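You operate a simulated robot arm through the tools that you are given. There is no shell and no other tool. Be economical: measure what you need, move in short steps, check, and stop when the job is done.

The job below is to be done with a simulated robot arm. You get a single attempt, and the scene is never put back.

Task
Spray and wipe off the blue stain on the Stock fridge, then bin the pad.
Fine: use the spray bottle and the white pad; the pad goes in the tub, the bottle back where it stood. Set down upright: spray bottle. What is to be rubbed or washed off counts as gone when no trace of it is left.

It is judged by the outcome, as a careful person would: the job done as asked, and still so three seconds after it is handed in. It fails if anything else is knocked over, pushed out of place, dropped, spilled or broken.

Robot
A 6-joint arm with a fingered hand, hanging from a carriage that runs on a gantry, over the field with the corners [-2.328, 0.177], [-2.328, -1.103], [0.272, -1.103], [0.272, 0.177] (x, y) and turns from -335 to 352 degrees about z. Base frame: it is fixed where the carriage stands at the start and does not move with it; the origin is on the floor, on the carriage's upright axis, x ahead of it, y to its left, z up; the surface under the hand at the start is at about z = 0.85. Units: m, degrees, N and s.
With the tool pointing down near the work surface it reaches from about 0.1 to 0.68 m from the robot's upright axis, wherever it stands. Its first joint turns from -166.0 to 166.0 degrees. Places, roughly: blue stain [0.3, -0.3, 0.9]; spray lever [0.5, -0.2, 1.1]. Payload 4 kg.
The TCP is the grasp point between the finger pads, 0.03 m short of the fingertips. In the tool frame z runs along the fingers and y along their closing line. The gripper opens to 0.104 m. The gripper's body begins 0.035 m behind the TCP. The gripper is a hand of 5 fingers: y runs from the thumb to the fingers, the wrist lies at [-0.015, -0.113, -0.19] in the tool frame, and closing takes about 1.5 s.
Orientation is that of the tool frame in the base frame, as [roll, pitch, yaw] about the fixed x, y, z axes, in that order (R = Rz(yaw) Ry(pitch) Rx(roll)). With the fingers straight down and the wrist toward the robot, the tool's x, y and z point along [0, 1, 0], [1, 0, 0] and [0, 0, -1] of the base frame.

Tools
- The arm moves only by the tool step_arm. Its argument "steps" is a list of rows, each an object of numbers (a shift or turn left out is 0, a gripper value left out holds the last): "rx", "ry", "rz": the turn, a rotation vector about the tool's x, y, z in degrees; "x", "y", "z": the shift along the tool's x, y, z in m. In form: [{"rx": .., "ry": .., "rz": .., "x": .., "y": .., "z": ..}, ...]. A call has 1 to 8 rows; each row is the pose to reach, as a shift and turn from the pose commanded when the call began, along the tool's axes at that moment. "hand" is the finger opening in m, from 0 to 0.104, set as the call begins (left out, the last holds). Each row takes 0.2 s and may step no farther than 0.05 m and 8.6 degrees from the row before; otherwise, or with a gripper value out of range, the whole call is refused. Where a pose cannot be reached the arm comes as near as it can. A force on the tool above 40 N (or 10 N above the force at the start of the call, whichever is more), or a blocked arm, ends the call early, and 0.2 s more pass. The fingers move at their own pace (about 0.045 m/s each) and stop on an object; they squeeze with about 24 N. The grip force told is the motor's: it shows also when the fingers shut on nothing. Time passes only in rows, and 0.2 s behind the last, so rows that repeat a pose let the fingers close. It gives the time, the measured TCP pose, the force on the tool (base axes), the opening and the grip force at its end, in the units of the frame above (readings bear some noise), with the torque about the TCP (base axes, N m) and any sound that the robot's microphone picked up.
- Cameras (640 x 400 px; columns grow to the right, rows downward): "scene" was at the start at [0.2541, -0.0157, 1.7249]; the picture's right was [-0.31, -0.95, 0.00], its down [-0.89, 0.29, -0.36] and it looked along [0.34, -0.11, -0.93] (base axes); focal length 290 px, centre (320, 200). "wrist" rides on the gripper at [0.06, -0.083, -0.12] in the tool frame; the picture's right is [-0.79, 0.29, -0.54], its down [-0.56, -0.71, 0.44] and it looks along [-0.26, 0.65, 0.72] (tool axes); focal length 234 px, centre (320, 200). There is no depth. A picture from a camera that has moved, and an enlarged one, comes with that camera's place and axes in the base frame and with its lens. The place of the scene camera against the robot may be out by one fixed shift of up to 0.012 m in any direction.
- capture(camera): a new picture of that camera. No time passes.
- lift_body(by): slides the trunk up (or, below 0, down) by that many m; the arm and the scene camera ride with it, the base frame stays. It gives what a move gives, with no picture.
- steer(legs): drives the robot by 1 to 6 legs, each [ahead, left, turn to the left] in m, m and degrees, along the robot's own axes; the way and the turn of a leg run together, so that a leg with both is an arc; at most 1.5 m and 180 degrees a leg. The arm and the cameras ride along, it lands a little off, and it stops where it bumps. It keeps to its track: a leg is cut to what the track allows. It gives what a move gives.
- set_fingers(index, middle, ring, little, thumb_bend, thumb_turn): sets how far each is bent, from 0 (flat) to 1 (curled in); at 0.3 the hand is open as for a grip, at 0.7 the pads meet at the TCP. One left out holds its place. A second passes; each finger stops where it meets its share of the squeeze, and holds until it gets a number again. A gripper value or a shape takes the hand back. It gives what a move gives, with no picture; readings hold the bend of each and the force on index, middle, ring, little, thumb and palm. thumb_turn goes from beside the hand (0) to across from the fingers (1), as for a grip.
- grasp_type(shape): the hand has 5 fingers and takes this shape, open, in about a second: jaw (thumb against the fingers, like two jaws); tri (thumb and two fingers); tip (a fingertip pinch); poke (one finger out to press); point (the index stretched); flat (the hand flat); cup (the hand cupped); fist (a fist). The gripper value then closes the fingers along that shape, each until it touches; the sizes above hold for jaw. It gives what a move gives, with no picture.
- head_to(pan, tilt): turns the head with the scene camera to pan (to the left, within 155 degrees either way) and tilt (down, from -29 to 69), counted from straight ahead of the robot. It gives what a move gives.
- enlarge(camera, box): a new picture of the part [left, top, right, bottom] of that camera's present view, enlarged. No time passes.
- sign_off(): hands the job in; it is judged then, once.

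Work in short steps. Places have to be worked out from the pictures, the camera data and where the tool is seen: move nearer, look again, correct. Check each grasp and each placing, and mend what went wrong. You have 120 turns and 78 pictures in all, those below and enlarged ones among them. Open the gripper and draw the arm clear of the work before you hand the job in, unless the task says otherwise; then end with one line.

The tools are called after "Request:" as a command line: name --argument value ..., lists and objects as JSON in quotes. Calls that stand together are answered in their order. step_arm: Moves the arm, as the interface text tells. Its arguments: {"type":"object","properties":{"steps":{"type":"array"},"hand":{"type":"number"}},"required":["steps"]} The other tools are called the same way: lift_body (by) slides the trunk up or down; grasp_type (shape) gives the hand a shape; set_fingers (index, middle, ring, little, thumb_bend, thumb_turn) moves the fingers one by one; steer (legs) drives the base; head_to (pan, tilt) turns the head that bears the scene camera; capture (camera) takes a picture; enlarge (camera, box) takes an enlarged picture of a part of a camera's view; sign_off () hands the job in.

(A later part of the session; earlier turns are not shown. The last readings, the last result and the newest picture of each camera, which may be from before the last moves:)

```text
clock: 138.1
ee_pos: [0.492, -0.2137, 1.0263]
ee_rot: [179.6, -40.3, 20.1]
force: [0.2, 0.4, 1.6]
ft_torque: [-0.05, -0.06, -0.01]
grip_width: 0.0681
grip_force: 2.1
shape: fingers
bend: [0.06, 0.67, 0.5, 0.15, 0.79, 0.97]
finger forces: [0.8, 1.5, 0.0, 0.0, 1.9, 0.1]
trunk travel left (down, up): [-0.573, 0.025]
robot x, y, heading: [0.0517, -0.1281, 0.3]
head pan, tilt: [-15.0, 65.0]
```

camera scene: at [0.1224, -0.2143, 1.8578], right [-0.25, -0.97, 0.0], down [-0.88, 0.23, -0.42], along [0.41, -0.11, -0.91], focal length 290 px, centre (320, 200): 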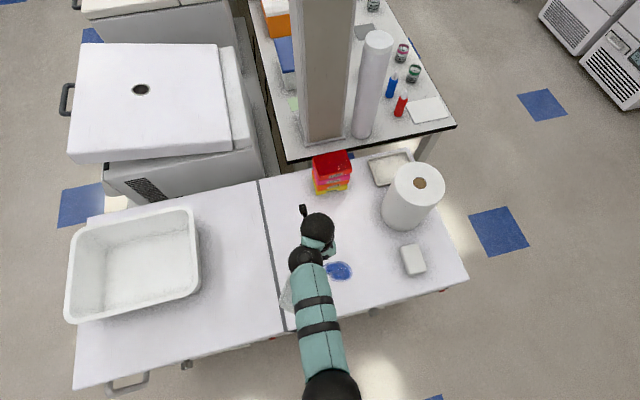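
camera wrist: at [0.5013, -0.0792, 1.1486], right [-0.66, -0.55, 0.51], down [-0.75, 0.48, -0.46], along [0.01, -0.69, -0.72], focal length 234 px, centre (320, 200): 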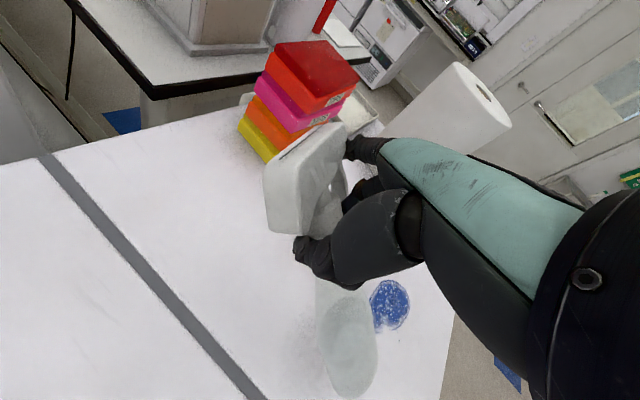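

Contact made and the pinch eased as the bottle seated. I check with one scene view before letting go.

Request:
enlarge --camera "scene" --box '[250, 130, 430, 290]'

```text
2.50 times, centred on (340, 210) of scene
camera zoom: at [0.3111, -0.1381, 1.8329], right [-0.25, -0.97, 0.0], down [-0.88, 0.23, -0.42], along [0.41, -0.11, -0.91], focal length 724 px, centre (270, 175)
```

zoom: 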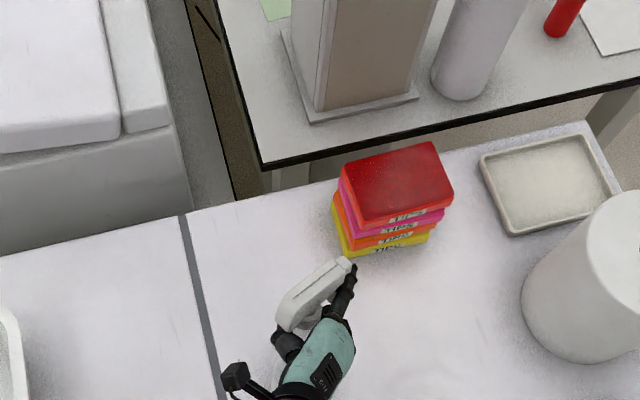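

The head is level and the collar sits at ≈[0.485,-0.22], consistent with an upright bottle near its original spot. I open thumb and middle a little, then more.

Request:
set_fingers --middle 0.6 --thumb_bend 0.7

Request:
set_fingers --middle 0.45 --ring 0.4 --thumb_bend 0.55

Request:
enlarge --camera "wrist" --box '[180, 80, 440, 390]'

```text
clock: 139.1
ee_pos: [0.491, -0.2138, 1.027]
ee_rot: [179.6, -40.3, 20.2]
force: [0.4, 0.8, 1.1]
ft_torque: [-0.02, 0.02, -0.01]
grip_width: 0.0867
grip_force: 0.1
shape: fingers
bend: [0.06, 0.6, 0.5, 0.15, 0.7, 0.97]
finger forces: [0.0, 0.1, 0.0, 0.1, 0.3, 0.0]
trunk travel left (down, up): [-0.573, 0.025]
robot x, y, heading: [0.0511, -0.126, 0.5]
head pan, tilt: [-15.0, 65.0]
```

```text
clock: 140.1
ee_pos: [0.4905, -0.2135, 1.0262]
ee_rot: [179.6, -40.3, 20.2]
force: [0.8, 0.8, 0.7]
ft_torque: [0.01, 0.0, 0.0]
grip_width: 0.105
grip_force: 0.0
shape: fingers
bend: [0.06, 0.45, 0.4, 0.15, 0.55, 0.97]
finger forces: [0.1, 0.1, 0.0, 0.0, 0.1, 0.0]
trunk travel left (down, up): [-0.573, 0.025]
robot x, y, heading: [0.0551, -0.1245, 0.6]
head pan, tilt: [-15.0, 65.0]
```

```text
1.29 times, centred on (310, 235) of wrist
camera zoom: at [0.4333, -0.1453, 1.1554], right [-0.8, -0.6, -0.09], down [-0.37, 0.61, -0.7], along [0.47, -0.52, -0.71], focal length 302 px, centre (333, 155)
```

zoom: 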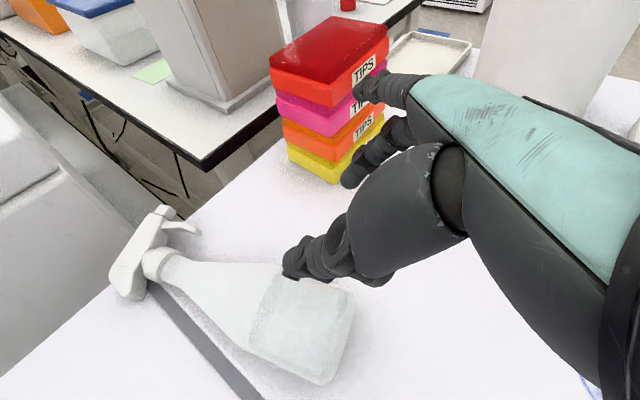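

The bottle toppled again (toward +x): it was leaning forward more than the torque suggested. It lies with base [0.504,-0.18], collar [0.682,-0.132]. I go back over it tool-down to pick it up again the same gentle way, and will measure the hang with a wrist picture this time.

Request:
lift_body --by 0.025

Request:
step_arm --steps '[{"ry": -8.2}, {"ry": -16.4}, {"ry": -24.6}, {"ry": -32.8}, {"ry": -40.3}, {"ry": -40.3}]'

Request:
step_arm --steps '[{"rz": 5}, {"rz": 5}]'

Request:
set_fingers --index 0.06 --middle 0.25 --ring 0.25 --little 0.15 --thumb_bend 0.3

Request:
steer --legs '[[0.163, 0.073, 0]]'

```text
clock: 140.8
ee_pos: [0.4921, -0.2139, 1.0516]
ee_rot: [179.6, -40.2, 20.2]
force: [-1.2, 0.4, -0.1]
ft_torque: [-0.02, 0.01, -0.04]
grip_width: 0.105
grip_force: 0.0
shape: fingers
bend: [0.06, 0.45, 0.4, 0.15, 0.55, 0.97]
finger forces: [0.1, 0.1, 0.0, 0.0, 0.0, 0.0]
trunk travel left (down, up): [-0.598, 0.0]
robot x, y, heading: [0.0526, -0.1262, 0.5]
head pan, tilt: [-15.0, 65.0]
```

```text
clock: 142.2
ee_pos: [0.4922, -0.213, 1.053]
ee_rot: [179.6, 0.1, 19.9]
force: [0.5, -0.3, -0.1]
ft_torque: [0.0, 0.02, 0.01]
grip_width: 0.105
grip_force: 0.0
shape: fingers
bend: [0.06, 0.45, 0.4, 0.15, 0.55, 0.97]
finger forces: [0.1, 0.1, 0.0, 0.0, 0.0, 0.1]
trunk travel left (down, up): [-0.598, 0.0]
robot x, y, heading: [0.0505, -0.1264, 0.6]
head pan, tilt: [-15.0, 65.0]
```

```text
clock: 142.8
ee_pos: [0.4925, -0.2133, 1.052]
ee_rot: [179.7, 0.1, 15.0]
force: [0.0, 0.2, 0.1]
ft_torque: [0.0, 0.02, 0.0]
grip_width: 0.1053
grip_force: 0.0
shape: fingers
bend: [0.06, 0.45, 0.4, 0.15, 0.55, 0.97]
finger forces: [0.1, 0.0, 0.0, 0.0, 0.0, 0.1]
trunk travel left (down, up): [-0.598, 0.0]
robot x, y, heading: [0.0519, -0.1268, 0.4]
head pan, tilt: [-15.0, 65.0]
```

```text
clock: 143.8
ee_pos: [0.4926, -0.2135, 1.0509]
ee_rot: [179.7, -0.1, 15.0]
force: [0.1, -0.7, -0.7]
ft_torque: [-0.01, 0.01, 0.0]
grip_width: 0.1357
grip_force: 0.0
shape: fingers
bend: [0.06, 0.25, 0.25, 0.15, 0.3, 0.97]
finger forces: [0.0, 0.0, 0.1, 0.0, 0.0, 0.1]
trunk travel left (down, up): [-0.598, 0.0]
robot x, y, heading: [0.0525, -0.1286, 0.3]
head pan, tilt: [-15.0, 65.0]
```

```text
clock: 145.3
ee_pos: [0.6532, -0.1401, 1.0504]
ee_rot: [179.7, 0.0, 15.0]
force: [-0.2, -0.5, 0.3]
ft_torque: [-0.01, 0.06, 0.04]
grip_width: 0.1359
grip_force: 0.1
shape: fingers
bend: [0.06, 0.25, 0.25, 0.15, 0.3, 0.97]
finger forces: [0.0, 0.1, 0.1, 0.0, 0.1, 0.1]
trunk travel left (down, up): [-0.598, 0.0]
robot x, y, heading: [0.2155, -0.0511, 1.0]
head pan, tilt: [-15.0, 65.0]
```

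On station. I lower to z≈0.889 and pinch with thumb and middle.

Request:
lift_body --by -0.13

Request:
lift_body --by -0.031

Request:
set_fingers --middle 0.8 --ring 0.45 --thumb_bend 0.8

```text
clock: 146.9
ee_pos: [0.6534, -0.1391, 0.9215]
ee_rot: [179.6, 0.0, 15.1]
force: [0.3, 0.1, -0.5]
ft_torque: [0.01, -0.01, -0.02]
grip_width: 0.136
grip_force: 0.1
shape: fingers
bend: [0.06, 0.25, 0.25, 0.15, 0.3, 0.97]
finger forces: [0.1, 0.0, 0.0, 0.0, 0.0, 0.0]
trunk travel left (down, up): [-0.468, 0.13]
robot x, y, heading: [0.2092, -0.0505, 0.6]
head pan, tilt: [-15.0, 65.0]
```

```text
clock: 147.6
ee_pos: [0.6528, -0.1393, 0.8899]
ee_rot: [179.7, 0.0, 15.0]
force: [0.3, 0.2, -0.4]
ft_torque: [0.01, -0.03, -0.02]
grip_width: 0.1355
grip_force: 0.0
shape: fingers
bend: [0.06, 0.25, 0.25, 0.15, 0.3, 0.97]
finger forces: [0.0, 0.1, 0.1, 0.0, 0.1, 0.1]
trunk travel left (down, up): [-0.437, 0.161]
robot x, y, heading: [0.2121, -0.053, 0.8]
head pan, tilt: [-15.0, 65.0]
```

```text
clock: 148.6
ee_pos: [0.6532, -0.1404, 0.8899]
ee_rot: [179.7, -0.1, 14.9]
force: [1.0, 0.0, 0.1]
ft_torque: [-0.08, 0.0, 0.11]
grip_width: 0.0801
grip_force: 9.6
shape: fingers
bend: [0.06, 0.58, 0.45, 0.15, 0.74, 0.95]
finger forces: [0.0, 9.2, 0.0, 0.0, 10.0, 0.0]
trunk travel left (down, up): [-0.437, 0.161]
robot x, y, heading: [0.2106, -0.0504, 0.5]
head pan, tilt: [-15.0, 65.0]
```

Same gentle pinch as before. I lift, read the hang torque, and drive back so the bottle hangs over its original spot.

Request:
lift_body --by 0.161

Request:
steer --legs '[[-0.165, -0.072, 0]]'

Request:
step_arm --steps '[{"ry": 8.5, "x": 0.004, "z": -0.004}, {"ry": 17, "x": 0.008, "z": -0.008}, {"ry": 25.5, "x": 0.012, "z": -0.014}, {"ry": 34, "x": 0.016, "z": -0.02}, {"ry": 40, "x": 0.018, "z": -0.026}, {"ry": 40, "x": 0.018, "z": -0.026}]'

```text
clock: 150.5
ee_pos: [0.6539, -0.14, 1.0509]
ee_rot: [179.7, 0.1, 15.0]
force: [0.2, 0.7, -3.8]
ft_torque: [0.05, -0.23, 0.0]
grip_width: 0.0783
grip_force: 11.7
shape: fingers
bend: [0.06, 0.58, 0.45, 0.15, 0.76, 0.95]
finger forces: [2.2, 11.0, 0.0, 0.0, 9.7, 0.0]
trunk travel left (down, up): [-0.598, 0.0]
robot x, y, heading: [0.2093, -0.0521, 0.6]
head pan, tilt: [-15.0, 65.0]
```

```text
clock: 152.0
ee_pos: [0.4926, -0.2113, 1.0505]
ee_rot: [179.8, 0.0, 15.0]
force: [0.1, 0.1, -4.2]
ft_torque: [0.03, -0.16, 0.0]
grip_width: 0.0781
grip_force: 11.3
shape: fingers
bend: [0.06, 0.58, 0.45, 0.15, 0.76, 0.95]
finger forces: [2.3, 11.0, 0.0, 0.1, 9.5, 0.0]
trunk travel left (down, up): [-0.598, 0.0]
robot x, y, heading: [0.0506, -0.1235, 0.5]
head pan, tilt: [-15.0, 65.0]
```

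```text
clock: 153.4
ee_pos: [0.5097, -0.2066, 1.0774]
ee_rot: [179.6, -40.1, 15.3]
force: [-1.0, 0.0, -3.4]
ft_torque: [-0.01, -0.03, 0.0]
grip_width: 0.0777
grip_force: 10.4
shape: fingers
bend: [0.06, 0.58, 0.45, 0.15, 0.76, 0.96]
finger forces: [0.6, 10.7, 0.1, 0.0, 9.3, 0.0]
trunk travel left (down, up): [-0.598, 0.0]
robot x, y, heading: [0.0505, -0.1228, 0.5]
head pan, tilt: [-15.0, 65.0]
```

Working out the CoM in the tool frame with the neck's 14 mm offset, the bottle is vertical at about 51°, so the earlier 40° was under-rotated by 11°. I add 11° and verify with a wrist picture.

Request:
step_arm --steps '[{"ry": 5.5}, {"ry": 11}, {"ry": 11}]'

Request:
capture --camera "wrist"

```text
clock: 154.2
ee_pos: [0.5089, -0.2078, 1.0761]
ee_rot: [179.6, -51.2, 15.3]
force: [0.7, 0.5, -4.2]
ft_torque: [-0.07, 0.01, 0.0]
grip_width: 0.0778
grip_force: 10.6
shape: fingers
bend: [0.06, 0.58, 0.45, 0.15, 0.75, 0.96]
finger forces: [0.4, 10.8, 0.0, 0.0, 9.5, 0.0]
trunk travel left (down, up): [-0.598, 0.0]
robot x, y, heading: [0.0494, -0.1252, 0.7]
head pan, tilt: [-15.0, 65.0]
```

```text
3 pictures are left
camera wrist: at [0.4338, -0.1401, 1.1973], right [-0.81, -0.52, -0.27], down [-0.19, 0.68, -0.71], along [0.55, -0.52, -0.65], focal length 234 px, centre (320, 200)
```

wrist: 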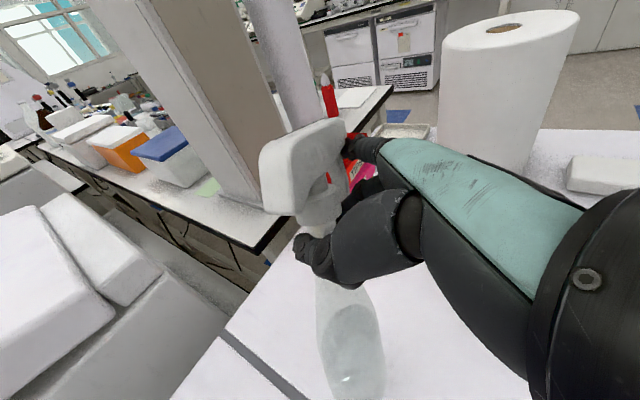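

The wrist picture (base vs. pinch point) and the torque agree: the fore-aft tilt is now only ~4°, but it leans ~15° sideways toward −y. I rotate 16° to correct that and re-read the torque.

Request:
step_arm --steps '[{"rx": -5, "ry": -0.75, "rz": -6.25}, {"rx": -10, "ry": -1.5, "rz": -12.5}, {"rx": -10, "ry": -1.5, "rz": -12.5}, {"rx": -10, "ry": -1.5, "rz": -12.5}]'

Request:
steer --legs '[[-0.027, -0.003, 0]]'

Request:
step_arm --steps '[{"x": 0.0}, {"x": 0.0}]'

```text
clock: 155.2
ee_pos: [0.5096, -0.2074, 1.0762]
ee_rot: [155.7, -46.9, 33.6]
force: [0.6, -0.3, -3.0]
ft_torque: [0.06, 0.02, -0.01]
grip_width: 0.0781
grip_force: 11.4
shape: fingers
bend: [0.06, 0.58, 0.45, 0.15, 0.75, 0.95]
finger forces: [1.0, 10.2, 0.1, 0.0, 10.3, 0.0]
trunk travel left (down, up): [-0.598, 0.0]
robot x, y, heading: [0.0503, -0.1219, 0.5]
head pan, tilt: [-15.0, 65.0]
```

```text
clock: 156.0
ee_pos: [0.4833, -0.2103, 1.0771]
ee_rot: [155.8, -46.9, 33.5]
force: [0.2, 0.1, -3.4]
ft_torque: [0.04, 0.0, 0.0]
grip_width: 0.0785
grip_force: 11.1
shape: fingers
bend: [0.06, 0.58, 0.45, 0.15, 0.75, 0.95]
finger forces: [1.0, 10.6, 0.0, 0.1, 10.4, 0.1]
trunk travel left (down, up): [-0.598, 0.0]
robot x, y, heading: [0.0273, -0.1275, 0.7]
head pan, tilt: [-15.0, 65.0]
```

```text
clock: 156.6
ee_pos: [0.4816, -0.2097, 1.0766]
ee_rot: [155.8, -46.8, 33.5]
force: [0.1, -0.4, -3.6]
ft_torque: [0.02, 0.03, 0.01]
grip_width: 0.0781
grip_force: 10.9
shape: fingers
bend: [0.06, 0.58, 0.45, 0.15, 0.75, 0.95]
finger forces: [1.0, 10.3, 0.0, 0.1, 10.4, 0.0]
trunk travel left (down, up): [-0.598, 0.0]
robot x, y, heading: [0.0241, -0.1298, 0.6]
head pan, tilt: [-15.0, 65.0]
```

Accounting for the neck sitting 11 mm toward the fingers, the torque now says: upright within ~4°. I add 3° forward, nudge the position, and lower until first light contact only.

Request:
step_arm --steps '[{"ry": 3}, {"ry": 3}]'

Request:
steer --legs '[[-0.004, 0.01, 0]]'

Request:
lift_body --by -0.042

Request:
lift_body --by -0.004

```text
clock: 157.2
ee_pos: [0.4821, -0.2094, 1.0769]
ee_rot: [154.3, -49.6, 35.3]
force: [0.6, 0.4, -3.1]
ft_torque: [0.01, 0.02, 0.0]
grip_width: 0.078
grip_force: 11.0
shape: fingers
bend: [0.06, 0.58, 0.45, 0.15, 0.75, 0.95]
finger forces: [0.9, 10.2, 0.0, 0.0, 10.4, 0.0]
trunk travel left (down, up): [-0.598, 0.0]
robot x, y, heading: [0.0203, -0.1308, 0.7]
head pan, tilt: [-15.0, 65.0]
```

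```text
clock: 157.9
ee_pos: [0.4779, -0.2018, 1.0763]
ee_rot: [154.5, -49.6, 35.3]
force: [-0.7, 0.2, -3.2]
ft_torque: [0.01, 0.0, 0.04]
grip_width: 0.0781
grip_force: 10.8
shape: fingers
bend: [0.06, 0.58, 0.45, 0.15, 0.75, 0.95]
finger forces: [0.9, 10.5, 0.1, 0.1, 10.2, 0.0]
trunk travel left (down, up): [-0.598, 0.0]
robot x, y, heading: [0.0174, -0.1139, 0.4]
head pan, tilt: [-15.0, 65.0]
```

```text
clock: 158.8
ee_pos: [0.477, -0.1998, 1.0346]
ee_rot: [154.3, -49.6, 35.4]
force: [-0.2, 0.6, -3.5]
ft_torque: [0.01, 0.03, -0.03]
grip_width: 0.0779
grip_force: 10.8
shape: fingers
bend: [0.06, 0.58, 0.45, 0.15, 0.75, 0.95]
finger forces: [0.8, 10.2, 0.0, 0.1, 10.2, 0.0]
trunk travel left (down, up): [-0.556, 0.042]
robot x, y, heading: [0.0155, -0.1218, 0.3]
head pan, tilt: [-15.0, 65.0]
```

```text
clock: 159.3
ee_pos: [0.4804, -0.2007, 1.0317]
ee_rot: [154.1, -49.8, 35.5]
force: [0.2, 0.3, 7.4]
ft_torque: [-0.2, -0.19, 0.0]
grip_width: 0.0774
grip_force: 9.6
shape: fingers
bend: [0.06, 0.58, 0.45, 0.15, 0.76, 0.95]
finger forces: [0.0, 10.0, 0.0, 0.0, 10.4, 0.0]
trunk travel left (down, up): [-0.552, 0.046]
robot x, y, heading: [0.0228, -0.1179, 0.6]
head pan, tilt: [-15.0, 65.0]
```

The centre of pressure (11 N) lies within ~12 mm of the neck axis, so the base is seated flat. I release by a small opening first and check the readings.

Request:
set_fingers --middle 0.54 --thumb_bend 0.71

Request:
enlarge --camera "wrist" --box '[180, 80, 440, 400]'

```text
clock: 160.3
ee_pos: [0.4779, -0.2018, 1.0311]
ee_rot: [154.2, -49.6, 35.6]
force: [0.0, 0.8, -0.8]
ft_torque: [-0.02, 0.02, -0.02]
grip_width: 0.0842
grip_force: 0.1
shape: fingers
bend: [0.06, 0.54, 0.45, 0.15, 0.71, 0.97]
finger forces: [0.1, 0.4, 0.1, 0.0, 0.1, 0.0]
trunk travel left (down, up): [-0.552, 0.046]
robot x, y, heading: [0.0201, -0.1153, 0.5]
head pan, tilt: [-15.0, 65.0]
```

```text
1.25 times, centred on (310, 240) of wrist
camera zoom: at [0.3918, -0.106, 1.1223], right [-0.78, -0.59, -0.2], down [-0.12, 0.46, -0.88], along [0.61, -0.66, -0.43], focal length 293 px, centre (332, 150)
```

zoom: 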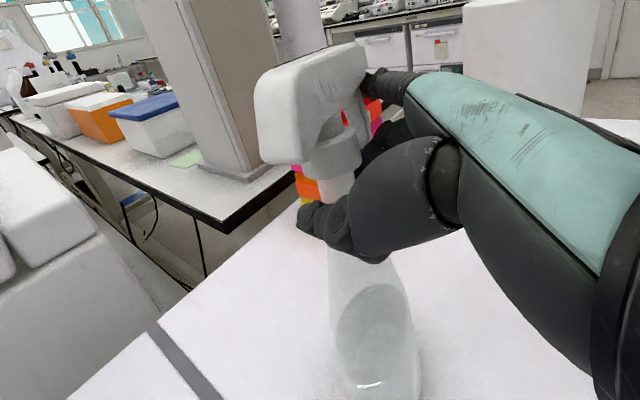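

It stands free and looks upright (base lies right along the vertical below the collar). I open in two gentle stages and retreat along −z of the tool.

Request:
set_fingers --middle 0.45 --ring 0.4 --thumb_bend 0.6

Request:
set_fingers --index 0.03 --middle 0.2 --ring 0.2 --little 0.1 --thumb_bend 0.3

Request:
step_arm --steps '[{"z": -0.02}, {"z": -0.04}, {"z": -0.06}, {"z": -0.09}, {"z": -0.12}, {"z": -0.15}]'

```text
clock: 161.3
ee_pos: [0.477, -0.2005, 1.0312]
ee_rot: [154.4, -49.6, 35.4]
force: [-0.1, 1.1, -0.4]
ft_torque: [-0.02, 0.04, -0.03]
grip_width: 0.0994
grip_force: 0.2
shape: fingers
bend: [0.06, 0.45, 0.4, 0.15, 0.6, 0.97]
finger forces: [0.0, 0.0, 0.0, 0.0, 0.6, 0.1]
trunk travel left (down, up): [-0.552, 0.046]
robot x, y, heading: [0.0247, -0.1201, 0.5]
head pan, tilt: [-15.0, 65.0]
```

```text
clock: 162.3
ee_pos: [0.4787, -0.2003, 1.0308]
ee_rot: [154.4, -49.7, 35.4]
force: [0.1, 0.1, 0.2]
ft_torque: [0.02, 0.01, 0.01]
grip_width: 0.1394
grip_force: 0.0
shape: fingers
bend: [0.03, 0.2, 0.2, 0.1, 0.3, 0.97]
finger forces: [0.0, 0.0, 0.0, 0.0, 0.1, 0.0]
trunk travel left (down, up): [-0.552, 0.046]
robot x, y, heading: [0.0184, -0.1202, 0.6]
head pan, tilt: [-15.0, 65.0]
```

```text
clock: 163.7
ee_pos: [0.3572, -0.2087, 1.1197]
ee_rot: [154.3, -49.6, 35.4]
force: [-0.3, -0.1, -0.1]
ft_torque: [0.03, -0.02, -0.04]
grip_width: 0.1395
grip_force: 0.1
shape: fingers
bend: [0.03, 0.2, 0.2, 0.1, 0.3, 0.97]
finger forces: [0.1, 0.0, 0.0, 0.1, 0.1, 0.0]
trunk travel left (down, up): [-0.552, 0.046]
robot x, y, heading: [0.0202, -0.1142, 0.5]
head pan, tilt: [-15.0, 65.0]
```

Retreated. I back off, return the hand to vertical, and stop beside the pad so that one scene picture can show bottle, stain and pad together.

Request:
steer --legs '[[-0.3, 0, 0], [0, -0.18, 0]]'

Request:
step_arm --steps '[{"ry": -3}, {"ry": -3}]'

Request:
step_arm --steps '[{"rx": 5, "ry": 0.75, "rz": 6.25}, {"rx": 10, "ry": 1.5, "rz": 12.5}]'

Request:
step_arm --steps '[{"ry": -8.5}, {"ry": -17}, {"ry": -25.5}, {"ry": -34}, {"ry": -42.5}, {"ry": -51}, {"ry": -51}]'

Request:
step_arm --steps '[{"rz": 7.5}, {"rz": 15}, {"rz": 15}]'

Request:
head_to --pan -5 --tilt 52

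Request:
capture --camera "scene"

```text
clock: 166.9
ee_pos: [0.0559, -0.3912, 1.1184]
ee_rot: [154.3, -49.6, 35.3]
force: [-1.2, -0.1, -1.4]
ft_torque: [-0.01, -0.01, -0.03]
grip_width: 0.1393
grip_force: 0.2
shape: fingers
bend: [0.03, 0.2, 0.2, 0.1, 0.3, 0.97]
finger forces: [0.1, 0.0, 0.1, 0.1, 0.0, 0.0]
trunk travel left (down, up): [-0.552, 0.046]
robot x, y, heading: [-0.2809, -0.3028, 0.4]
head pan, tilt: [-15.0, 65.0]
```

```text
clock: 167.5
ee_pos: [0.0565, -0.3915, 1.1188]
ee_rot: [155.8, -46.8, 33.4]
force: [-0.5, -0.2, 0.1]
ft_torque: [-0.03, -0.02, -0.02]
grip_width: 0.1395
grip_force: 0.1
shape: fingers
bend: [0.03, 0.2, 0.2, 0.1, 0.3, 0.97]
finger forces: [0.1, 0.0, 0.0, 0.0, 0.0, 0.1]
trunk travel left (down, up): [-0.552, 0.046]
robot x, y, heading: [-0.2807, -0.2999, 0.4]
head pan, tilt: [-15.0, 65.0]
```

```text
clock: 168.1
ee_pos: [0.056, -0.3912, 1.1181]
ee_rot: [179.9, -51.1, 15.0]
force: [0.4, 0.1, -0.6]
ft_torque: [-0.04, 0.03, 0.02]
grip_width: 0.139
grip_force: 0.1
shape: fingers
bend: [0.03, 0.2, 0.2, 0.1, 0.3, 0.97]
finger forces: [0.0, 0.0, 0.1, 0.1, 0.0, 0.1]
trunk travel left (down, up): [-0.552, 0.046]
robot x, y, heading: [-0.2832, -0.3018, 0.1]
head pan, tilt: [-15.0, 65.0]
```

```text
clock: 169.7
ee_pos: [0.0694, -0.4641, 1.0171]
ee_rot: [179.7, -0.1, 15.0]
force: [0.3, 0.0, 0.1]
ft_torque: [-0.02, 0.03, -0.02]
grip_width: 0.1398
grip_force: 0.1
shape: fingers
bend: [0.03, 0.2, 0.2, 0.1, 0.3, 0.97]
finger forces: [0.0, 0.0, 0.1, 0.0, 0.0, 0.0]
out of reach, approached as far as the arm can: row 3, 4, 5, 6, 7
trunk travel left (down, up): [-0.552, 0.046]
robot x, y, heading: [-0.2827, -0.3011, 0.5]
head pan, tilt: [-15.0, 65.0]
```

```text
clock: 170.5
ee_pos: [0.0781, -0.4827, 0.9824]
ee_rot: [179.8, -0.1, 0.0]
force: [0.0, -0.9, -0.2]
ft_torque: [0.0, -0.03, 0.0]
grip_width: 0.1397
grip_force: 0.1
shape: fingers
bend: [0.03, 0.2, 0.2, 0.1, 0.3, 0.97]
finger forces: [0.0, 0.2, 0.1, 0.0, 0.1, 0.1]
out of reach, approached as far as the arm can: row 1, 2, 3
trunk travel left (down, up): [-0.552, 0.046]
robot x, y, heading: [-0.2828, -0.2997, 0.3]
head pan, tilt: [-15.0, 65.0]
```

```text
clock: 171.2
ee_pos: [0.0796, -0.4844, 0.9832]
ee_rot: [179.8, -0.2, -0.1]
force: [0.0, 0.6, 0.8]
ft_torque: [0.0, 0.01, 0.01]
grip_width: 0.1394
grip_force: 0.1
shape: fingers
bend: [0.03, 0.2, 0.2, 0.1, 0.3, 0.97]
finger forces: [0.0, 0.0, 0.1, 0.0, 0.1, 0.1]
trunk travel left (down, up): [-0.552, 0.046]
robot x, y, heading: [-0.2795, -0.2999, 0.6]
head pan, tilt: [-5.0, 52.0]
```

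```text
1 pictures are left
camera scene: at [-0.0041, -0.3032, 1.8272], right [-0.08, -1.0, 0.0], down [-0.79, 0.06, -0.62], along [0.61, -0.05, -0.79], focal length 290 px, centre (320, 200)
```

scene: 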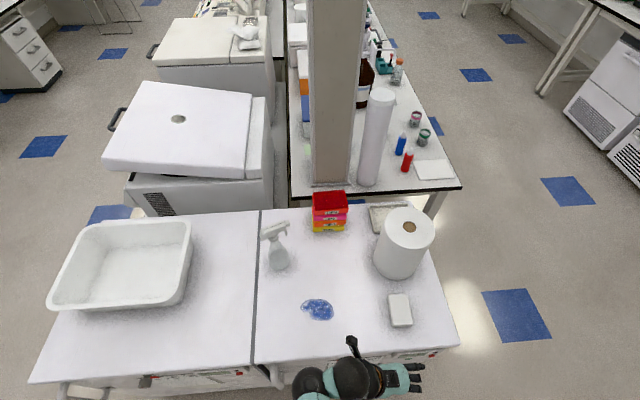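

The bottle stands upright at ≈[0.485,-0.20], essentially its old place. Pad centre ≈[0.265,-0.583] (yaw ≈−5°, 0.10×0.068), stain centre ≈[0.293,-0.32]. I open the jaw and bring the arm to its comfortable pose beside the pad.

Request:
grasp_type --shape "jaw"

Request:
step_arm --steps '[{"x": 0.027, "y": -0.034, "rz": 2.5}, {"x": 0.054, "y": -0.068, "rz": 5}, {"x": 0.08, "y": -0.1, "rz": 5}, {"x": 0.107, "y": -0.135, "rz": 5}, {"x": 0.107, "y": -0.135, "rz": 5}]' --hand 0.104

```text
clock: 172.1
ee_pos: [0.0788, -0.4837, 0.9823]
ee_rot: [179.9, -0.2, -0.1]
force: [0.9, 0.1, -0.3]
ft_torque: [-0.04, 0.0, 0.02]
grip_width: 0.1039
grip_force: 0.1
shape: jaw
bend: [0.3, 0.3, 0.3, 0.3, 0.3, 0.97]
finger forces: [0.0, 0.1, 0.0, 0.0, 0.0, 0.0]
trunk travel left (down, up): [-0.552, 0.046]
robot x, y, heading: [-0.2806, -0.3013, 0.4]
head pan, tilt: [-5.0, 52.0]
```

```text
clock: 173.3
ee_pos: [0.1848, -0.3475, 0.9829]
ee_rot: [179.9, -0.1, -5.2]
force: [0.7, -0.3, 0.1]
ft_torque: [0.01, 0.02, 0.0]
grip_width: 0.1038
grip_force: 0.1
shape: jaw
bend: [0.3, 0.3, 0.3, 0.3, 0.3, 0.97]
finger forces: [0.0, 0.0, 0.0, 0.0, 0.0, 0.0]
out of reach, approached as far as the arm can: row 1, 2, 3
trunk travel left (down, up): [-0.552, 0.046]
robot x, y, heading: [-0.2784, -0.2994, 0.4]
head pan, tilt: [-5.0, 52.0]
```

I drive over the pad and lower to grasp height.

Request:
steer --legs '[[0.081, -0.2355, 0]]'

Request:
lift_body --by -0.075

Request:
lift_body --by -0.021

```text
clock: 175.2
ee_pos: [0.2677, -0.5817, 0.982]
ee_rot: [179.9, -0.1, -5.1]
force: [-1.6, 0.2, 0.1]
ft_torque: [0.02, 0.0, 0.02]
grip_width: 0.1036
grip_force: 0.2
shape: jaw
bend: [0.3, 0.3, 0.3, 0.3, 0.3, 0.97]
finger forces: [0.0, 0.0, 0.0, 0.1, 0.0, 0.0]
trunk travel left (down, up): [-0.552, 0.046]
robot x, y, heading: [-0.1973, -0.5339, 0.6]
head pan, tilt: [-5.0, 52.0]
```

```text
clock: 176.3
ee_pos: [0.2673, -0.582, 0.9074]
ee_rot: [179.9, -0.1, -5.0]
force: [1.3, 0.6, 0.1]
ft_torque: [-0.03, 0.02, 0.01]
grip_width: 0.104
grip_force: 0.1
shape: jaw
bend: [0.3, 0.3, 0.3, 0.3, 0.3, 0.97]
finger forces: [0.0, 0.0, 0.0, 0.1, 0.1, 0.0]
trunk travel left (down, up): [-0.477, 0.121]
robot x, y, heading: [-0.1937, -0.5319, 0.5]
head pan, tilt: [-5.0, 52.0]
```

```text
clock: 176.9
ee_pos: [0.269, -0.5804, 0.8862]
ee_rot: [179.7, 0.0, -5.1]
force: [-0.3, -0.3, -0.7]
ft_torque: [-0.01, 0.02, -0.03]
grip_width: 0.1038
grip_force: 0.1
shape: jaw
bend: [0.3, 0.3, 0.3, 0.3, 0.3, 0.97]
finger forces: [0.0, 0.1, 0.0, 0.0, 0.1, 0.0]
trunk travel left (down, up): [-0.456, 0.142]
robot x, y, heading: [-0.1966, -0.5343, 0.5]
head pan, tilt: [-5.0, 52.0]
```

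No contact on the way down, so the pad should lie between the fingers. I close on it.

Request:
step_arm --steps '[{"x": 0}, {"x": 0}, {"x": 0}, {"x": 0}, {"x": 0}, {"x": 0}, {"x": 0}, {"x": 0}]' --hand 0.03

```text
clock: 178.8
ee_pos: [0.2674, -0.582, 0.8878]
ee_rot: [179.7, -0.1, -5.1]
force: [-0.1, 0.7, 1.2]
ft_torque: [0.04, -0.04, 0.02]
grip_width: 0.0602
grip_force: 24.5
shape: jaw
bend: [0.74, 0.45, 0.42, 0.7, 0.6, 0.98]
finger forces: [11.1, 6.5, 2.6, 1.4, 21.8, 0.1]
trunk travel left (down, up): [-0.456, 0.142]
robot x, y, heading: [-0.1959, -0.5312, 0.4]
head pan, tilt: [-5.0, 52.0]
```

Held at 24 N, width 0.060. I lift 4 cm and carry it over the stain.

Request:
lift_body --by 0.04

Request:
steer --legs '[[0.026, 0.262, 0]]'

Request:
lift_body --by -0.036

Request:
lift_body --by -0.004

```text
clock: 179.6
ee_pos: [0.2669, -0.5813, 0.9269]
ee_rot: [179.8, 0.0, -5.0]
force: [-0.1, 0.1, 0.0]
ft_torque: [-0.04, 0.02, 0.0]
grip_width: 0.06
grip_force: 24.2
shape: jaw
bend: [0.74, 0.45, 0.42, 0.7, 0.6, 0.98]
finger forces: [11.4, 6.5, 2.7, 1.4, 21.7, 0.0]
trunk travel left (down, up): [-0.496, 0.102]
robot x, y, heading: [-0.1974, -0.5322, 0.7]
head pan, tilt: [-5.0, 52.0]
```

```text
clock: 181.5
ee_pos: [0.2904, -0.32, 0.9264]
ee_rot: [179.8, -0.2, -5.1]
force: [0.0, 0.2, 0.1]
ft_torque: [-0.02, 0.0, -0.01]
grip_width: 0.0605
grip_force: 23.7
shape: jaw
bend: [0.74, 0.45, 0.42, 0.7, 0.6, 0.98]
finger forces: [11.3, 6.5, 2.8, 1.4, 21.9, 0.1]
trunk travel left (down, up): [-0.496, 0.102]
robot x, y, heading: [-0.1742, -0.2717, 0.2]
head pan, tilt: [-5.0, 52.0]
```

```text
clock: 182.3
ee_pos: [0.2915, -0.3211, 0.89]
ee_rot: [179.7, -0.1, -5.1]
force: [-0.1, -0.1, -0.4]
ft_torque: [0.0, 0.0, -0.03]
grip_width: 0.06
grip_force: 24.3
shape: jaw
bend: [0.74, 0.45, 0.42, 0.7, 0.6, 0.98]
finger forces: [11.5, 6.5, 2.7, 1.5, 21.9, 0.0]
trunk travel left (down, up): [-0.46, 0.138]
robot x, y, heading: [-0.1717, -0.2737, 0.4]
head pan, tilt: [-5.0, 52.0]
```

```text
clock: 182.8
ee_pos: [0.2914, -0.3205, 0.8868]
ee_rot: [179.8, -0.1, -5.0]
force: [-0.3, 0.5, 1.1]
ft_torque: [0.03, -0.04, 0.01]
grip_width: 0.0603
grip_force: 23.7
shape: jaw
bend: [0.74, 0.45, 0.42, 0.7, 0.6, 0.98]
finger forces: [11.5, 6.5, 2.7, 1.6, 22.3, 0.0]
trunk travel left (down, up): [-0.456, 0.142]
robot x, y, heading: [-0.173, -0.2711, 0.2]
head pan, tilt: [-5.0, 52.0]
```

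Pad touches again at the same height. I press a few mm more for ~8 N.

Request:
lift_body --by -0.003

Request:
step_arm --steps '[{"y": 0.03}, {"y": 0.06}, {"y": 0.09}, {"y": 0.06}, {"y": 0.03}, {"y": 0.0}, {"y": -0.03}, {"y": -0.06}]'

```text
clock: 183.3
ee_pos: [0.2924, -0.3215, 0.8839]
ee_rot: [179.6, -0.3, -5.2]
force: [-7.1, 0.0, 21.8]
ft_torque: [0.26, 0.17, -0.04]
grip_width: 0.06
grip_force: 24.3
shape: jaw
bend: [0.74, 0.45, 0.42, 0.7, 0.6, 0.99]
finger forces: [12.4, 7.6, 3.5, 2.6, 24.2, 0.1]
trunk travel left (down, up): [-0.453, 0.145]
robot x, y, heading: [-0.1768, -0.2705, 0.3]
head pan, tilt: [-5.0, 52.0]
```

```text
clock: 185.1
ee_pos: [0.2987, -0.2621, 0.8831]
ee_rot: [179.8, -0.3, -5.2]
force: [-1.1, -3.8, 23.5]
ft_torque: [0.01, 0.01, 0.0]
grip_width: 0.0597
grip_force: 23.8
shape: jaw
bend: [0.74, 0.44, 0.41, 0.71, 0.63, 0.98]
finger forces: [14.0, 8.7, 3.3, 2.1, 22.7, 0.0]
trunk travel left (down, up): [-0.453, 0.145]
robot x, y, heading: [-0.1747, -0.2747, 0.5]
head pan, tilt: [-5.0, 52.0]
```

Wiping at ~22 N works smoothly. I continue with overlapping strokes over the whole stain and the droplets around it.

Request:
step_arm --steps '[{"x": -0.035, "y": 0.0}, {"x": -0.035, "y": 0.04}, {"x": -0.035, "y": 0.08}, {"x": -0.035, "y": 0.12}, {"x": -0.035, "y": 0.155}, {"x": -0.0, "y": 0.155}, {"x": 0.03, "y": 0.155}, {"x": 0.03, "y": 0.115}]'

Request:
step_arm --steps '[{"y": -0.04}, {"y": -0.08}, {"y": -0.12}, {"x": -0.03, "y": -0.12}, {"x": -0.03, "y": -0.08}, {"x": -0.03, "y": -0.04}, {"x": -0.03, "y": 0.0}, {"x": -0.03, "y": 0.04}]'

Request:
step_arm --steps '[{"x": -0.03}, {"x": -0.03, "y": -0.04}, {"x": -0.03, "y": -0.08}, {"x": -0.03, "y": -0.12}, {"x": -0.01, "y": -0.15}, {"x": 0.03, "y": -0.12}, {"x": 0.03, "y": -0.08}, {"x": 0.03, "y": -0.05}]'

```text
clock: 185.6
ee_pos: [0.2786, -0.2571, 0.8798]
ee_rot: [179.8, -1.3, -5.1]
force: [2.0, -1.1, 17.2]
ft_torque: [0.05, -0.1, -0.05]
grip_width: 0.0598
grip_force: 23.8
shape: jaw
bend: [0.74, 0.45, 0.43, 0.71, 0.62, 0.96]
finger forces: [12.9, 7.6, 3.3, 0.2, 23.5, 0.0]
out of reach, approached as far as the arm can: row 1, 2
trunk travel left (down, up): [-0.453, 0.145]
robot x, y, heading: [-0.1741, -0.2731, 0.6]
head pan, tilt: [-5.0, 52.0]
stopped in row 2: the force on the tool passed its limit at 53 N (the readings are from after the stop); the commanded pose is now the measured one
```

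```text
clock: 186.9
ee_pos: [0.2579, -0.1824, 0.8791]
ee_rot: [-180.0, -1.5, -5.1]
force: [-2.2, 2.5, 24.5]
ft_torque: [-0.06, -0.01, 0.02]
grip_width: 0.0591
grip_force: 24.0
shape: jaw
bend: [0.75, 0.46, 0.45, 0.71, 0.59, 0.99]
finger forces: [19.4, 10.7, 3.4, 0.1, 23.9, 0.1]
out of reach, approached as far as the arm can: row 3, 6
trunk travel left (down, up): [-0.453, 0.145]
robot x, y, heading: [-0.1696, -0.273, 0.6]
head pan, tilt: [-5.0, 52.0]
stopped in row 6: the force on the tool passed its limit at 49 N (the readings are from after the stop); the commanded pose is now the measured one
```

```text
clock: 187.2
ee_pos: [0.2575, -0.181, 0.8795]
ee_rot: [-180.0, -2.2, -5.3]
force: [-0.7, 0.2, 23.5]
ft_torque: [-0.14, 0.11, 0.09]
grip_width: 0.059
grip_force: 24.4
shape: jaw
bend: [0.75, 0.45, 0.43, 0.71, 0.6, 0.99]
finger forces: [15.9, 14.3, 3.5, 0.2, 23.1, 0.0]
out of reach, approached as far as the arm can: row 1
trunk travel left (down, up): [-0.453, 0.145]
robot x, y, heading: [-0.1753, -0.2732, 0.7]
head pan, tilt: [-5.0, 52.0]
stopped in row 1: the force on the tool passed its limit at 53 N (the readings are from after the stop); the commanded pose is now the measured one
```

The arm is at its inner reach there and presses down; I ease off 5 mm and do the remaining strokes with the carriage instead.

Request:
lift_body --by 0.005

Request:
steer --legs '[[0.01, -0.23, 0], [0.045, 0, 0], [0, 0.2, 0], [-0.03, 0, 0], [0, -0.2, 0]]'

```text
clock: 187.7
ee_pos: [0.2527, -0.1825, 0.8815]
ee_rot: [180.0, -1.7, -5.2]
force: [-0.2, -0.7, 0.2]
ft_torque: [-0.03, -0.02, 0.0]
grip_width: 0.0594
grip_force: 24.0
shape: jaw
bend: [0.74, 0.45, 0.43, 0.71, 0.6, 0.98]
finger forces: [12.3, 6.8, 3.3, 0.1, 22.7, 0.0]
trunk travel left (down, up): [-0.458, 0.14]
robot x, y, heading: [-0.1748, -0.273, 0.4]
head pan, tilt: [-5.0, 52.0]
```

```text
clock: 192.8
ee_pos: [0.281, -0.4141, 0.8831]
ee_rot: [180.0, -1.9, -5.1]
force: [-0.4, 0.1, -0.5]
ft_torque: [0.06, -0.02, 0.0]
grip_width: 0.0596
grip_force: 24.1
shape: jaw
bend: [0.74, 0.45, 0.43, 0.71, 0.6, 0.98]
finger forces: [12.3, 7.0, 3.4, 0.1, 22.7, 0.1]
trunk travel left (down, up): [-0.458, 0.14]
robot x, y, heading: [-0.1454, -0.5057, 0.5]
head pan, tilt: [-5.0, 52.0]
```

Those strokes were without pressure (pad slid up slightly in the grip). I press 4 mm lower and repeat the pattern.

Request:
lift_body --by -0.004

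Request:
steer --legs '[[0, 0.2, 0], [0.03, 0, 0], [0, -0.2, 0], [-0.05, 0, 0], [0, 0.2, 0], [0.025, 0, 0]]'

```text
clock: 193.3
ee_pos: [0.2803, -0.4133, 0.8806]
ee_rot: [180.0, -2.0, -5.2]
force: [-7.1, -1.0, 25.5]
ft_torque: [-0.23, 0.25, -0.15]
grip_width: 0.0595
grip_force: 23.9
shape: jaw
bend: [0.74, 0.45, 0.43, 0.71, 0.6, 0.99]
finger forces: [17.1, 13.6, 3.4, 0.4, 22.8, 0.0]
trunk travel left (down, up): [-0.454, 0.144]
robot x, y, heading: [-0.1458, -0.503, 0.3]
head pan, tilt: [-5.0, 52.0]
```

```text
clock: 195.2
ee_pos: [0.2827, -0.2107, 0.8807]
ee_rot: [-179.9, -2.2, -5.3]
force: [0.3, -2.5, 8.5]
ft_torque: [-0.23, 0.1, 0.02]
grip_width: 0.0604
grip_force: 24.1
shape: jaw
bend: [0.74, 0.43, 0.4, 0.71, 0.63, 0.99]
finger forces: [13.5, 12.4, 2.9, 0.1, 23.0, 0.0]
trunk travel left (down, up): [-0.454, 0.144]
robot x, y, heading: [-0.1455, -0.3045, 0.4]
head pan, tilt: [-5.0, 52.0]
stopped in leg 2: the force on the tool passed its limit at 50 N (the readings are from after the stop); the commanded pose is now the measured one
```

y-strokes work, x-moves under load trip the limit. So I shift x lifted, then stroke in y: next line at x≈0.315.

Request:
lift_body --by 0.006

Request:
steer --legs '[[0.032, 0.0, 0]]'

Request:
lift_body --by -0.006

Request:
steer --legs '[[0, -0.21, 0], [0, 0.21, 0], [0, -0.21, 0]]'

```text
clock: 195.8
ee_pos: [0.2821, -0.2102, 0.8862]
ee_rot: [-179.9, -2.0, -5.2]
force: [0.1, -0.8, -0.6]
ft_torque: [-0.01, 0.0, 0.0]
grip_width: 0.0601
grip_force: 24.2
shape: jaw
bend: [0.74, 0.44, 0.41, 0.71, 0.62, 0.99]
finger forces: [12.9, 8.3, 2.9, 0.1, 23.8, 0.1]
trunk travel left (down, up): [-0.46, 0.138]
robot x, y, heading: [-0.144, -0.3013, 0.2]
head pan, tilt: [-5.0, 52.0]
```

```text
clock: 196.6
ee_pos: [0.3147, -0.2094, 0.8862]
ee_rot: [-180.0, -2.0, -5.3]
force: [0.6, -0.5, -0.2]
ft_torque: [0.0, -0.04, -0.01]
grip_width: 0.0602
grip_force: 23.7
shape: jaw
bend: [0.74, 0.44, 0.41, 0.71, 0.62, 0.98]
finger forces: [12.9, 8.2, 2.8, 0.2, 23.8, 0.0]
trunk travel left (down, up): [-0.46, 0.138]
robot x, y, heading: [-0.1128, -0.3012, 0.7]
head pan, tilt: [-5.0, 52.0]
```

```text
clock: 197.1
ee_pos: [0.3146, -0.2091, 0.8806]
ee_rot: [-180.0, -2.1, -5.3]
force: [-2.8, -0.7, 9.4]
ft_torque: [-0.17, 0.17, -0.03]
grip_width: 0.0602
grip_force: 24.0
shape: jaw
bend: [0.74, 0.43, 0.41, 0.71, 0.62, 0.99]
finger forces: [13.0, 13.1, 2.8, 0.1, 24.0, 0.0]
trunk travel left (down, up): [-0.454, 0.144]
robot x, y, heading: [-0.1122, -0.3052, 0.7]
head pan, tilt: [-5.0, 52.0]
```

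```text
clock: 201.2
ee_pos: [0.3164, -0.4217, 0.8809]
ee_rot: [179.8, -2.1, -5.5]
force: [-0.2, -6.0, 13.3]
ft_torque: [-0.26, 0.05, 0.03]
grip_width: 0.0606
grip_force: 23.6
shape: jaw
bend: [0.74, 0.44, 0.41, 0.71, 0.61, 0.98]
finger forces: [14.2, 13.3, 3.5, 0.1, 21.9, 0.0]
trunk travel left (down, up): [-0.454, 0.144]
robot x, y, heading: [-0.1136, -0.5111, 0.3]
head pan, tilt: [-5.0, 52.0]
```

Good, strokes at ~10–13 N. I level the hand (2° off) while lifted, then stroke lines at x≈0.26 and x≈0.29.

Request:
lift_body --by 0.006

Request:
step_arm --steps '[{"ry": -2.1}, {"ry": -2.1}]'

Request:
steer --legs '[[-0.052, 0.0, 0]]'

Request:
lift_body --by -0.006

Request:
steer --legs '[[0, 0.2, 0], [0, -0.2, 0], [0, 0.2, 0]]'

```text
clock: 201.8
ee_pos: [0.3168, -0.421, 0.8857]
ee_rot: [-180.0, -2.1, -5.6]
force: [-0.2, 0.3, 0.1]
ft_torque: [0.0, -0.01, -0.01]
grip_width: 0.0599
grip_force: 23.3
shape: jaw
bend: [0.74, 0.44, 0.42, 0.71, 0.61, 0.98]
finger forces: [12.9, 7.3, 2.9, 0.1, 23.2, 0.0]
trunk travel left (down, up): [-0.46, 0.138]
robot x, y, heading: [-0.1109, -0.5099, 0.2]
head pan, tilt: [-5.0, 52.0]
```

```text
clock: 202.4
ee_pos: [0.3163, -0.4204, 0.8863]
ee_rot: [179.9, 0.0, -5.4]
force: [-0.6, 0.0, -0.8]
ft_torque: [-0.03, 0.0, -0.01]
grip_width: 0.0599
grip_force: 23.7
shape: jaw
bend: [0.74, 0.44, 0.42, 0.71, 0.61, 0.98]
finger forces: [13.0, 7.4, 2.9, 0.1, 23.3, 0.1]
trunk travel left (down, up): [-0.46, 0.138]
robot x, y, heading: [-0.1132, -0.5122, 0.5]
head pan, tilt: [-5.0, 52.0]
```

```text
clock: 203.3
ee_pos: [0.2638, -0.4204, 0.8847]
ee_rot: [180.0, 0.0, -5.5]
force: [0.0, -0.8, 0.0]
ft_torque: [-0.01, 0.02, 0.01]
grip_width: 0.0603
grip_force: 23.6
shape: jaw
bend: [0.74, 0.44, 0.42, 0.71, 0.61, 0.98]
finger forces: [12.9, 7.5, 2.9, 0.0, 23.3, 0.0]
trunk travel left (down, up): [-0.46, 0.138]
robot x, y, heading: [-0.1623, -0.5101, 0.6]
head pan, tilt: [-5.0, 52.0]
```

```text
clock: 203.9
ee_pos: [0.2654, -0.4204, 0.8822]
ee_rot: [-179.9, 0.0, -5.6]
force: [-1.5, -0.9, 8.0]
ft_torque: [-0.07, -0.04, -0.07]
grip_width: 0.06
grip_force: 24.5
shape: jaw
bend: [0.74, 0.44, 0.42, 0.71, 0.61, 0.99]
finger forces: [14.4, 8.7, 2.8, 0.6, 23.2, 0.0]
trunk travel left (down, up): [-0.454, 0.144]
robot x, y, heading: [-0.1592, -0.5125, 0.5]
head pan, tilt: [-5.0, 52.0]
```

```text
clock: 207.9
ee_pos: [0.264, -0.2174, 0.8813]
ee_rot: [-179.8, 0.0, -5.4]
force: [0.7, 2.6, 9.3]
ft_torque: [0.02, -0.05, -0.01]
grip_width: 0.0603
grip_force: 24.0
shape: jaw
bend: [0.74, 0.45, 0.42, 0.71, 0.61, 0.98]
finger forces: [14.8, 9.4, 2.8, 0.4, 25.3, 0.0]
trunk travel left (down, up): [-0.454, 0.144]
robot x, y, heading: [-0.1637, -0.3109, 0.5]
head pan, tilt: [-5.0, 52.0]
```

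One more levelled double line at x≈0.31, then lift clear and use the last picture on the stain area.

Request:
lift_body --by 0.006

Request:
steer --legs '[[0.048, 0.0, 0]]'

Request:
lift_body --by -0.006

Request:
steer --legs '[[0, -0.2, 0], [0, 0.2, 0], [0, -0.2, 0], [0, 0.2, 0]]'

Request:
lift_body --by 0.006

Request:
steer --legs '[[-0.024, 0.0, 0]]'

Request:
lift_body --by -0.006

Request:
steer --legs '[[0, -0.2, 0], [0, 0.2, 0], [0, -0.2, 0], [0, 0.2, 0]]'

```text
clock: 208.4
ee_pos: [0.2644, -0.2197, 0.8861]
ee_rot: [180.0, 0.0, -5.4]
force: [0.3, 0.7, -0.2]
ft_torque: [-0.04, 0.0, 0.03]
grip_width: 0.0601
grip_force: 24.0
shape: jaw
bend: [0.74, 0.45, 0.42, 0.71, 0.61, 0.98]
finger forces: [12.6, 7.6, 3.3, 0.3, 23.6, 0.0]
trunk travel left (down, up): [-0.46, 0.138]
robot x, y, heading: [-0.165, -0.3108, 0.7]
head pan, tilt: [-5.0, 52.0]
```

```text
clock: 209.3
ee_pos: [0.3104, -0.2193, 0.8859]
ee_rot: [-180.0, 0.0, -5.4]
force: [0.9, 0.7, -0.3]
ft_torque: [0.01, 0.0, -0.01]
grip_width: 0.0601
grip_force: 23.7
shape: jaw
bend: [0.74, 0.45, 0.42, 0.71, 0.61, 0.98]
finger forces: [12.6, 7.7, 3.3, 0.2, 23.4, 0.0]
trunk travel left (down, up): [-0.46, 0.138]
robot x, y, heading: [-0.1153, -0.3112, 0.2]
head pan, tilt: [-5.0, 52.0]
```

```text
clock: 209.9
ee_pos: [0.3115, -0.219, 0.8807]
ee_rot: [180.0, -0.1, -5.5]
force: [-2.1, -0.8, 6.1]
ft_torque: [-0.08, 0.02, -0.03]
grip_width: 0.0601
grip_force: 24.0
shape: jaw
bend: [0.74, 0.44, 0.42, 0.71, 0.61, 0.98]
finger forces: [13.6, 9.6, 3.2, 0.6, 23.6, 0.1]
trunk travel left (down, up): [-0.454, 0.144]
robot x, y, heading: [-0.1188, -0.3092, 0.5]
head pan, tilt: [-5.0, 52.0]
```

```text
clock: 215.1
ee_pos: [0.312, -0.216, 0.8804]
ee_rot: [-179.9, -0.1, -5.5]
force: [0.3, 3.0, 7.1]
ft_torque: [-0.04, -0.02, 0.02]
grip_width: 0.0601
grip_force: 24.1
shape: jaw
bend: [0.74, 0.45, 0.42, 0.71, 0.61, 0.98]
finger forces: [15.0, 9.5, 2.8, 0.4, 24.9, 0.1]
trunk travel left (down, up): [-0.454, 0.144]
robot x, y, heading: [-0.12, -0.3072, 0.1]
head pan, tilt: [-5.0, 52.0]
```

```text
clock: 215.6
ee_pos: [0.3111, -0.2175, 0.8863]
ee_rot: [-179.9, -0.1, -5.5]
force: [0.1, -1.1, 0.0]
ft_torque: [0.0, 0.0, -0.02]
grip_width: 0.0598
grip_force: 23.5
shape: jaw
bend: [0.74, 0.45, 0.42, 0.71, 0.61, 0.98]
finger forces: [12.9, 7.5, 3.2, 0.4, 23.6, 0.0]
trunk travel left (down, up): [-0.46, 0.138]
robot x, y, heading: [-0.1166, -0.3074, 0.2]
head pan, tilt: [-5.0, 52.0]
```

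```text
clock: 216.4
ee_pos: [0.2877, -0.2172, 0.8863]
ee_rot: [-179.9, 0.0, -5.4]
force: [0.1, -0.3, -0.6]
ft_torque: [0.03, 0.01, 0.03]
grip_width: 0.0602
grip_force: 24.1
shape: jaw
bend: [0.74, 0.45, 0.42, 0.71, 0.61, 0.98]
finger forces: [12.8, 7.5, 3.2, 0.3, 23.6, 0.0]
trunk travel left (down, up): [-0.46, 0.138]
robot x, y, heading: [-0.1387, -0.3078, 0.2]
head pan, tilt: [-5.0, 52.0]
```

```text
clock: 217.0
ee_pos: [0.2878, -0.2183, 0.8812]
ee_rot: [-180.0, 0.0, -5.5]
force: [-2.0, -0.5, 5.8]
ft_torque: [-0.13, 0.02, -0.01]
grip_width: 0.0601
grip_force: 24.2
shape: jaw
bend: [0.74, 0.44, 0.42, 0.71, 0.61, 0.98]
finger forces: [13.8, 9.4, 3.2, 0.6, 23.6, 0.0]
trunk travel left (down, up): [-0.454, 0.144]
robot x, y, heading: [-0.1393, -0.306, 0.1]
head pan, tilt: [-5.0, 52.0]
```

```text
clock: 222.1
ee_pos: [0.289, -0.219, 0.8813]
ee_rot: [-179.9, 0.0, -5.4]
force: [0.4, 2.0, 6.0]
ft_torque: [-0.04, -0.01, 0.03]
grip_width: 0.0602
grip_force: 23.9
shape: jaw
bend: [0.74, 0.45, 0.42, 0.71, 0.61, 0.98]
finger forces: [14.5, 9.4, 2.8, 0.6, 24.4, 0.1]
trunk travel left (down, up): [-0.454, 0.144]
robot x, y, heading: [-0.1423, -0.3091, 0.5]
head pan, tilt: [-5.0, 52.0]
```

Wiping is complete. I lift to the top of the trunk travel, turn the hand back to its default heading (which allows more height) and raise it further to clear the tub's rim.

Request:
lift_body --by 0.144

Request:
step_arm --steps '[{"rz": -8.5}, {"rz": -17}, {"rz": -25.5}, {"rz": -34}, {"rz": -42.5}, {"rz": -51}, {"rz": -59.5}, {"rz": -68}]'

Request:
step_arm --steps '[{"rz": -8.5}, {"rz": -17}, {"rz": -20, "z": -0.03}, {"rz": -20, "z": -0.06}, {"rz": -20, "z": -0.08}, {"rz": -20, "z": -0.08}]'

```text
clock: 223.8
ee_pos: [0.2868, -0.2201, 1.0235]
ee_rot: [-179.9, 0.0, -5.4]
force: [0.4, -0.1, 0.5]
ft_torque: [-0.02, 0.0, -0.02]
grip_width: 0.0602
grip_force: 23.4
shape: jaw
bend: [0.74, 0.45, 0.42, 0.71, 0.61, 0.98]
finger forces: [12.7, 7.5, 3.1, 0.4, 23.3, 0.0]
trunk travel left (down, up): [-0.598, 0.0]
robot x, y, heading: [-0.1439, -0.3126, 0.2]
head pan, tilt: [-5.0, 52.0]
```

```text
clock: 225.6
ee_pos: [0.2873, -0.2189, 1.0239]
ee_rot: [-179.9, 0.0, 62.7]
force: [-0.2, -1.1, -0.3]
ft_torque: [-0.02, 0.0, 0.01]
grip_width: 0.06
grip_force: 24.0
shape: jaw
bend: [0.74, 0.45, 0.42, 0.71, 0.61, 0.98]
finger forces: [12.7, 7.3, 3.2, 0.2, 23.2, 0.0]
out of reach, approached as far as the arm can: row 1, 2, 3
trunk travel left (down, up): [-0.598, 0.0]
robot x, y, heading: [-0.141, -0.314, 0.4]
head pan, tilt: [-5.0, 52.0]
```

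```text
clock: 227.0
ee_pos: [0.2868, -0.2181, 1.1042]
ee_rot: [180.0, -0.1, 82.5]
force: [-0.7, 0.1, -0.4]
ft_torque: [0.02, 0.05, 0.02]
grip_width: 0.06
grip_force: 24.0
shape: jaw
bend: [0.74, 0.45, 0.42, 0.71, 0.61, 0.98]
finger forces: [12.6, 7.2, 3.0, 0.2, 22.9, 0.0]
trunk travel left (down, up): [-0.598, 0.0]
robot x, y, heading: [-0.1436, -0.3093, 0.3]
head pan, tilt: [-5.0, 52.0]
```

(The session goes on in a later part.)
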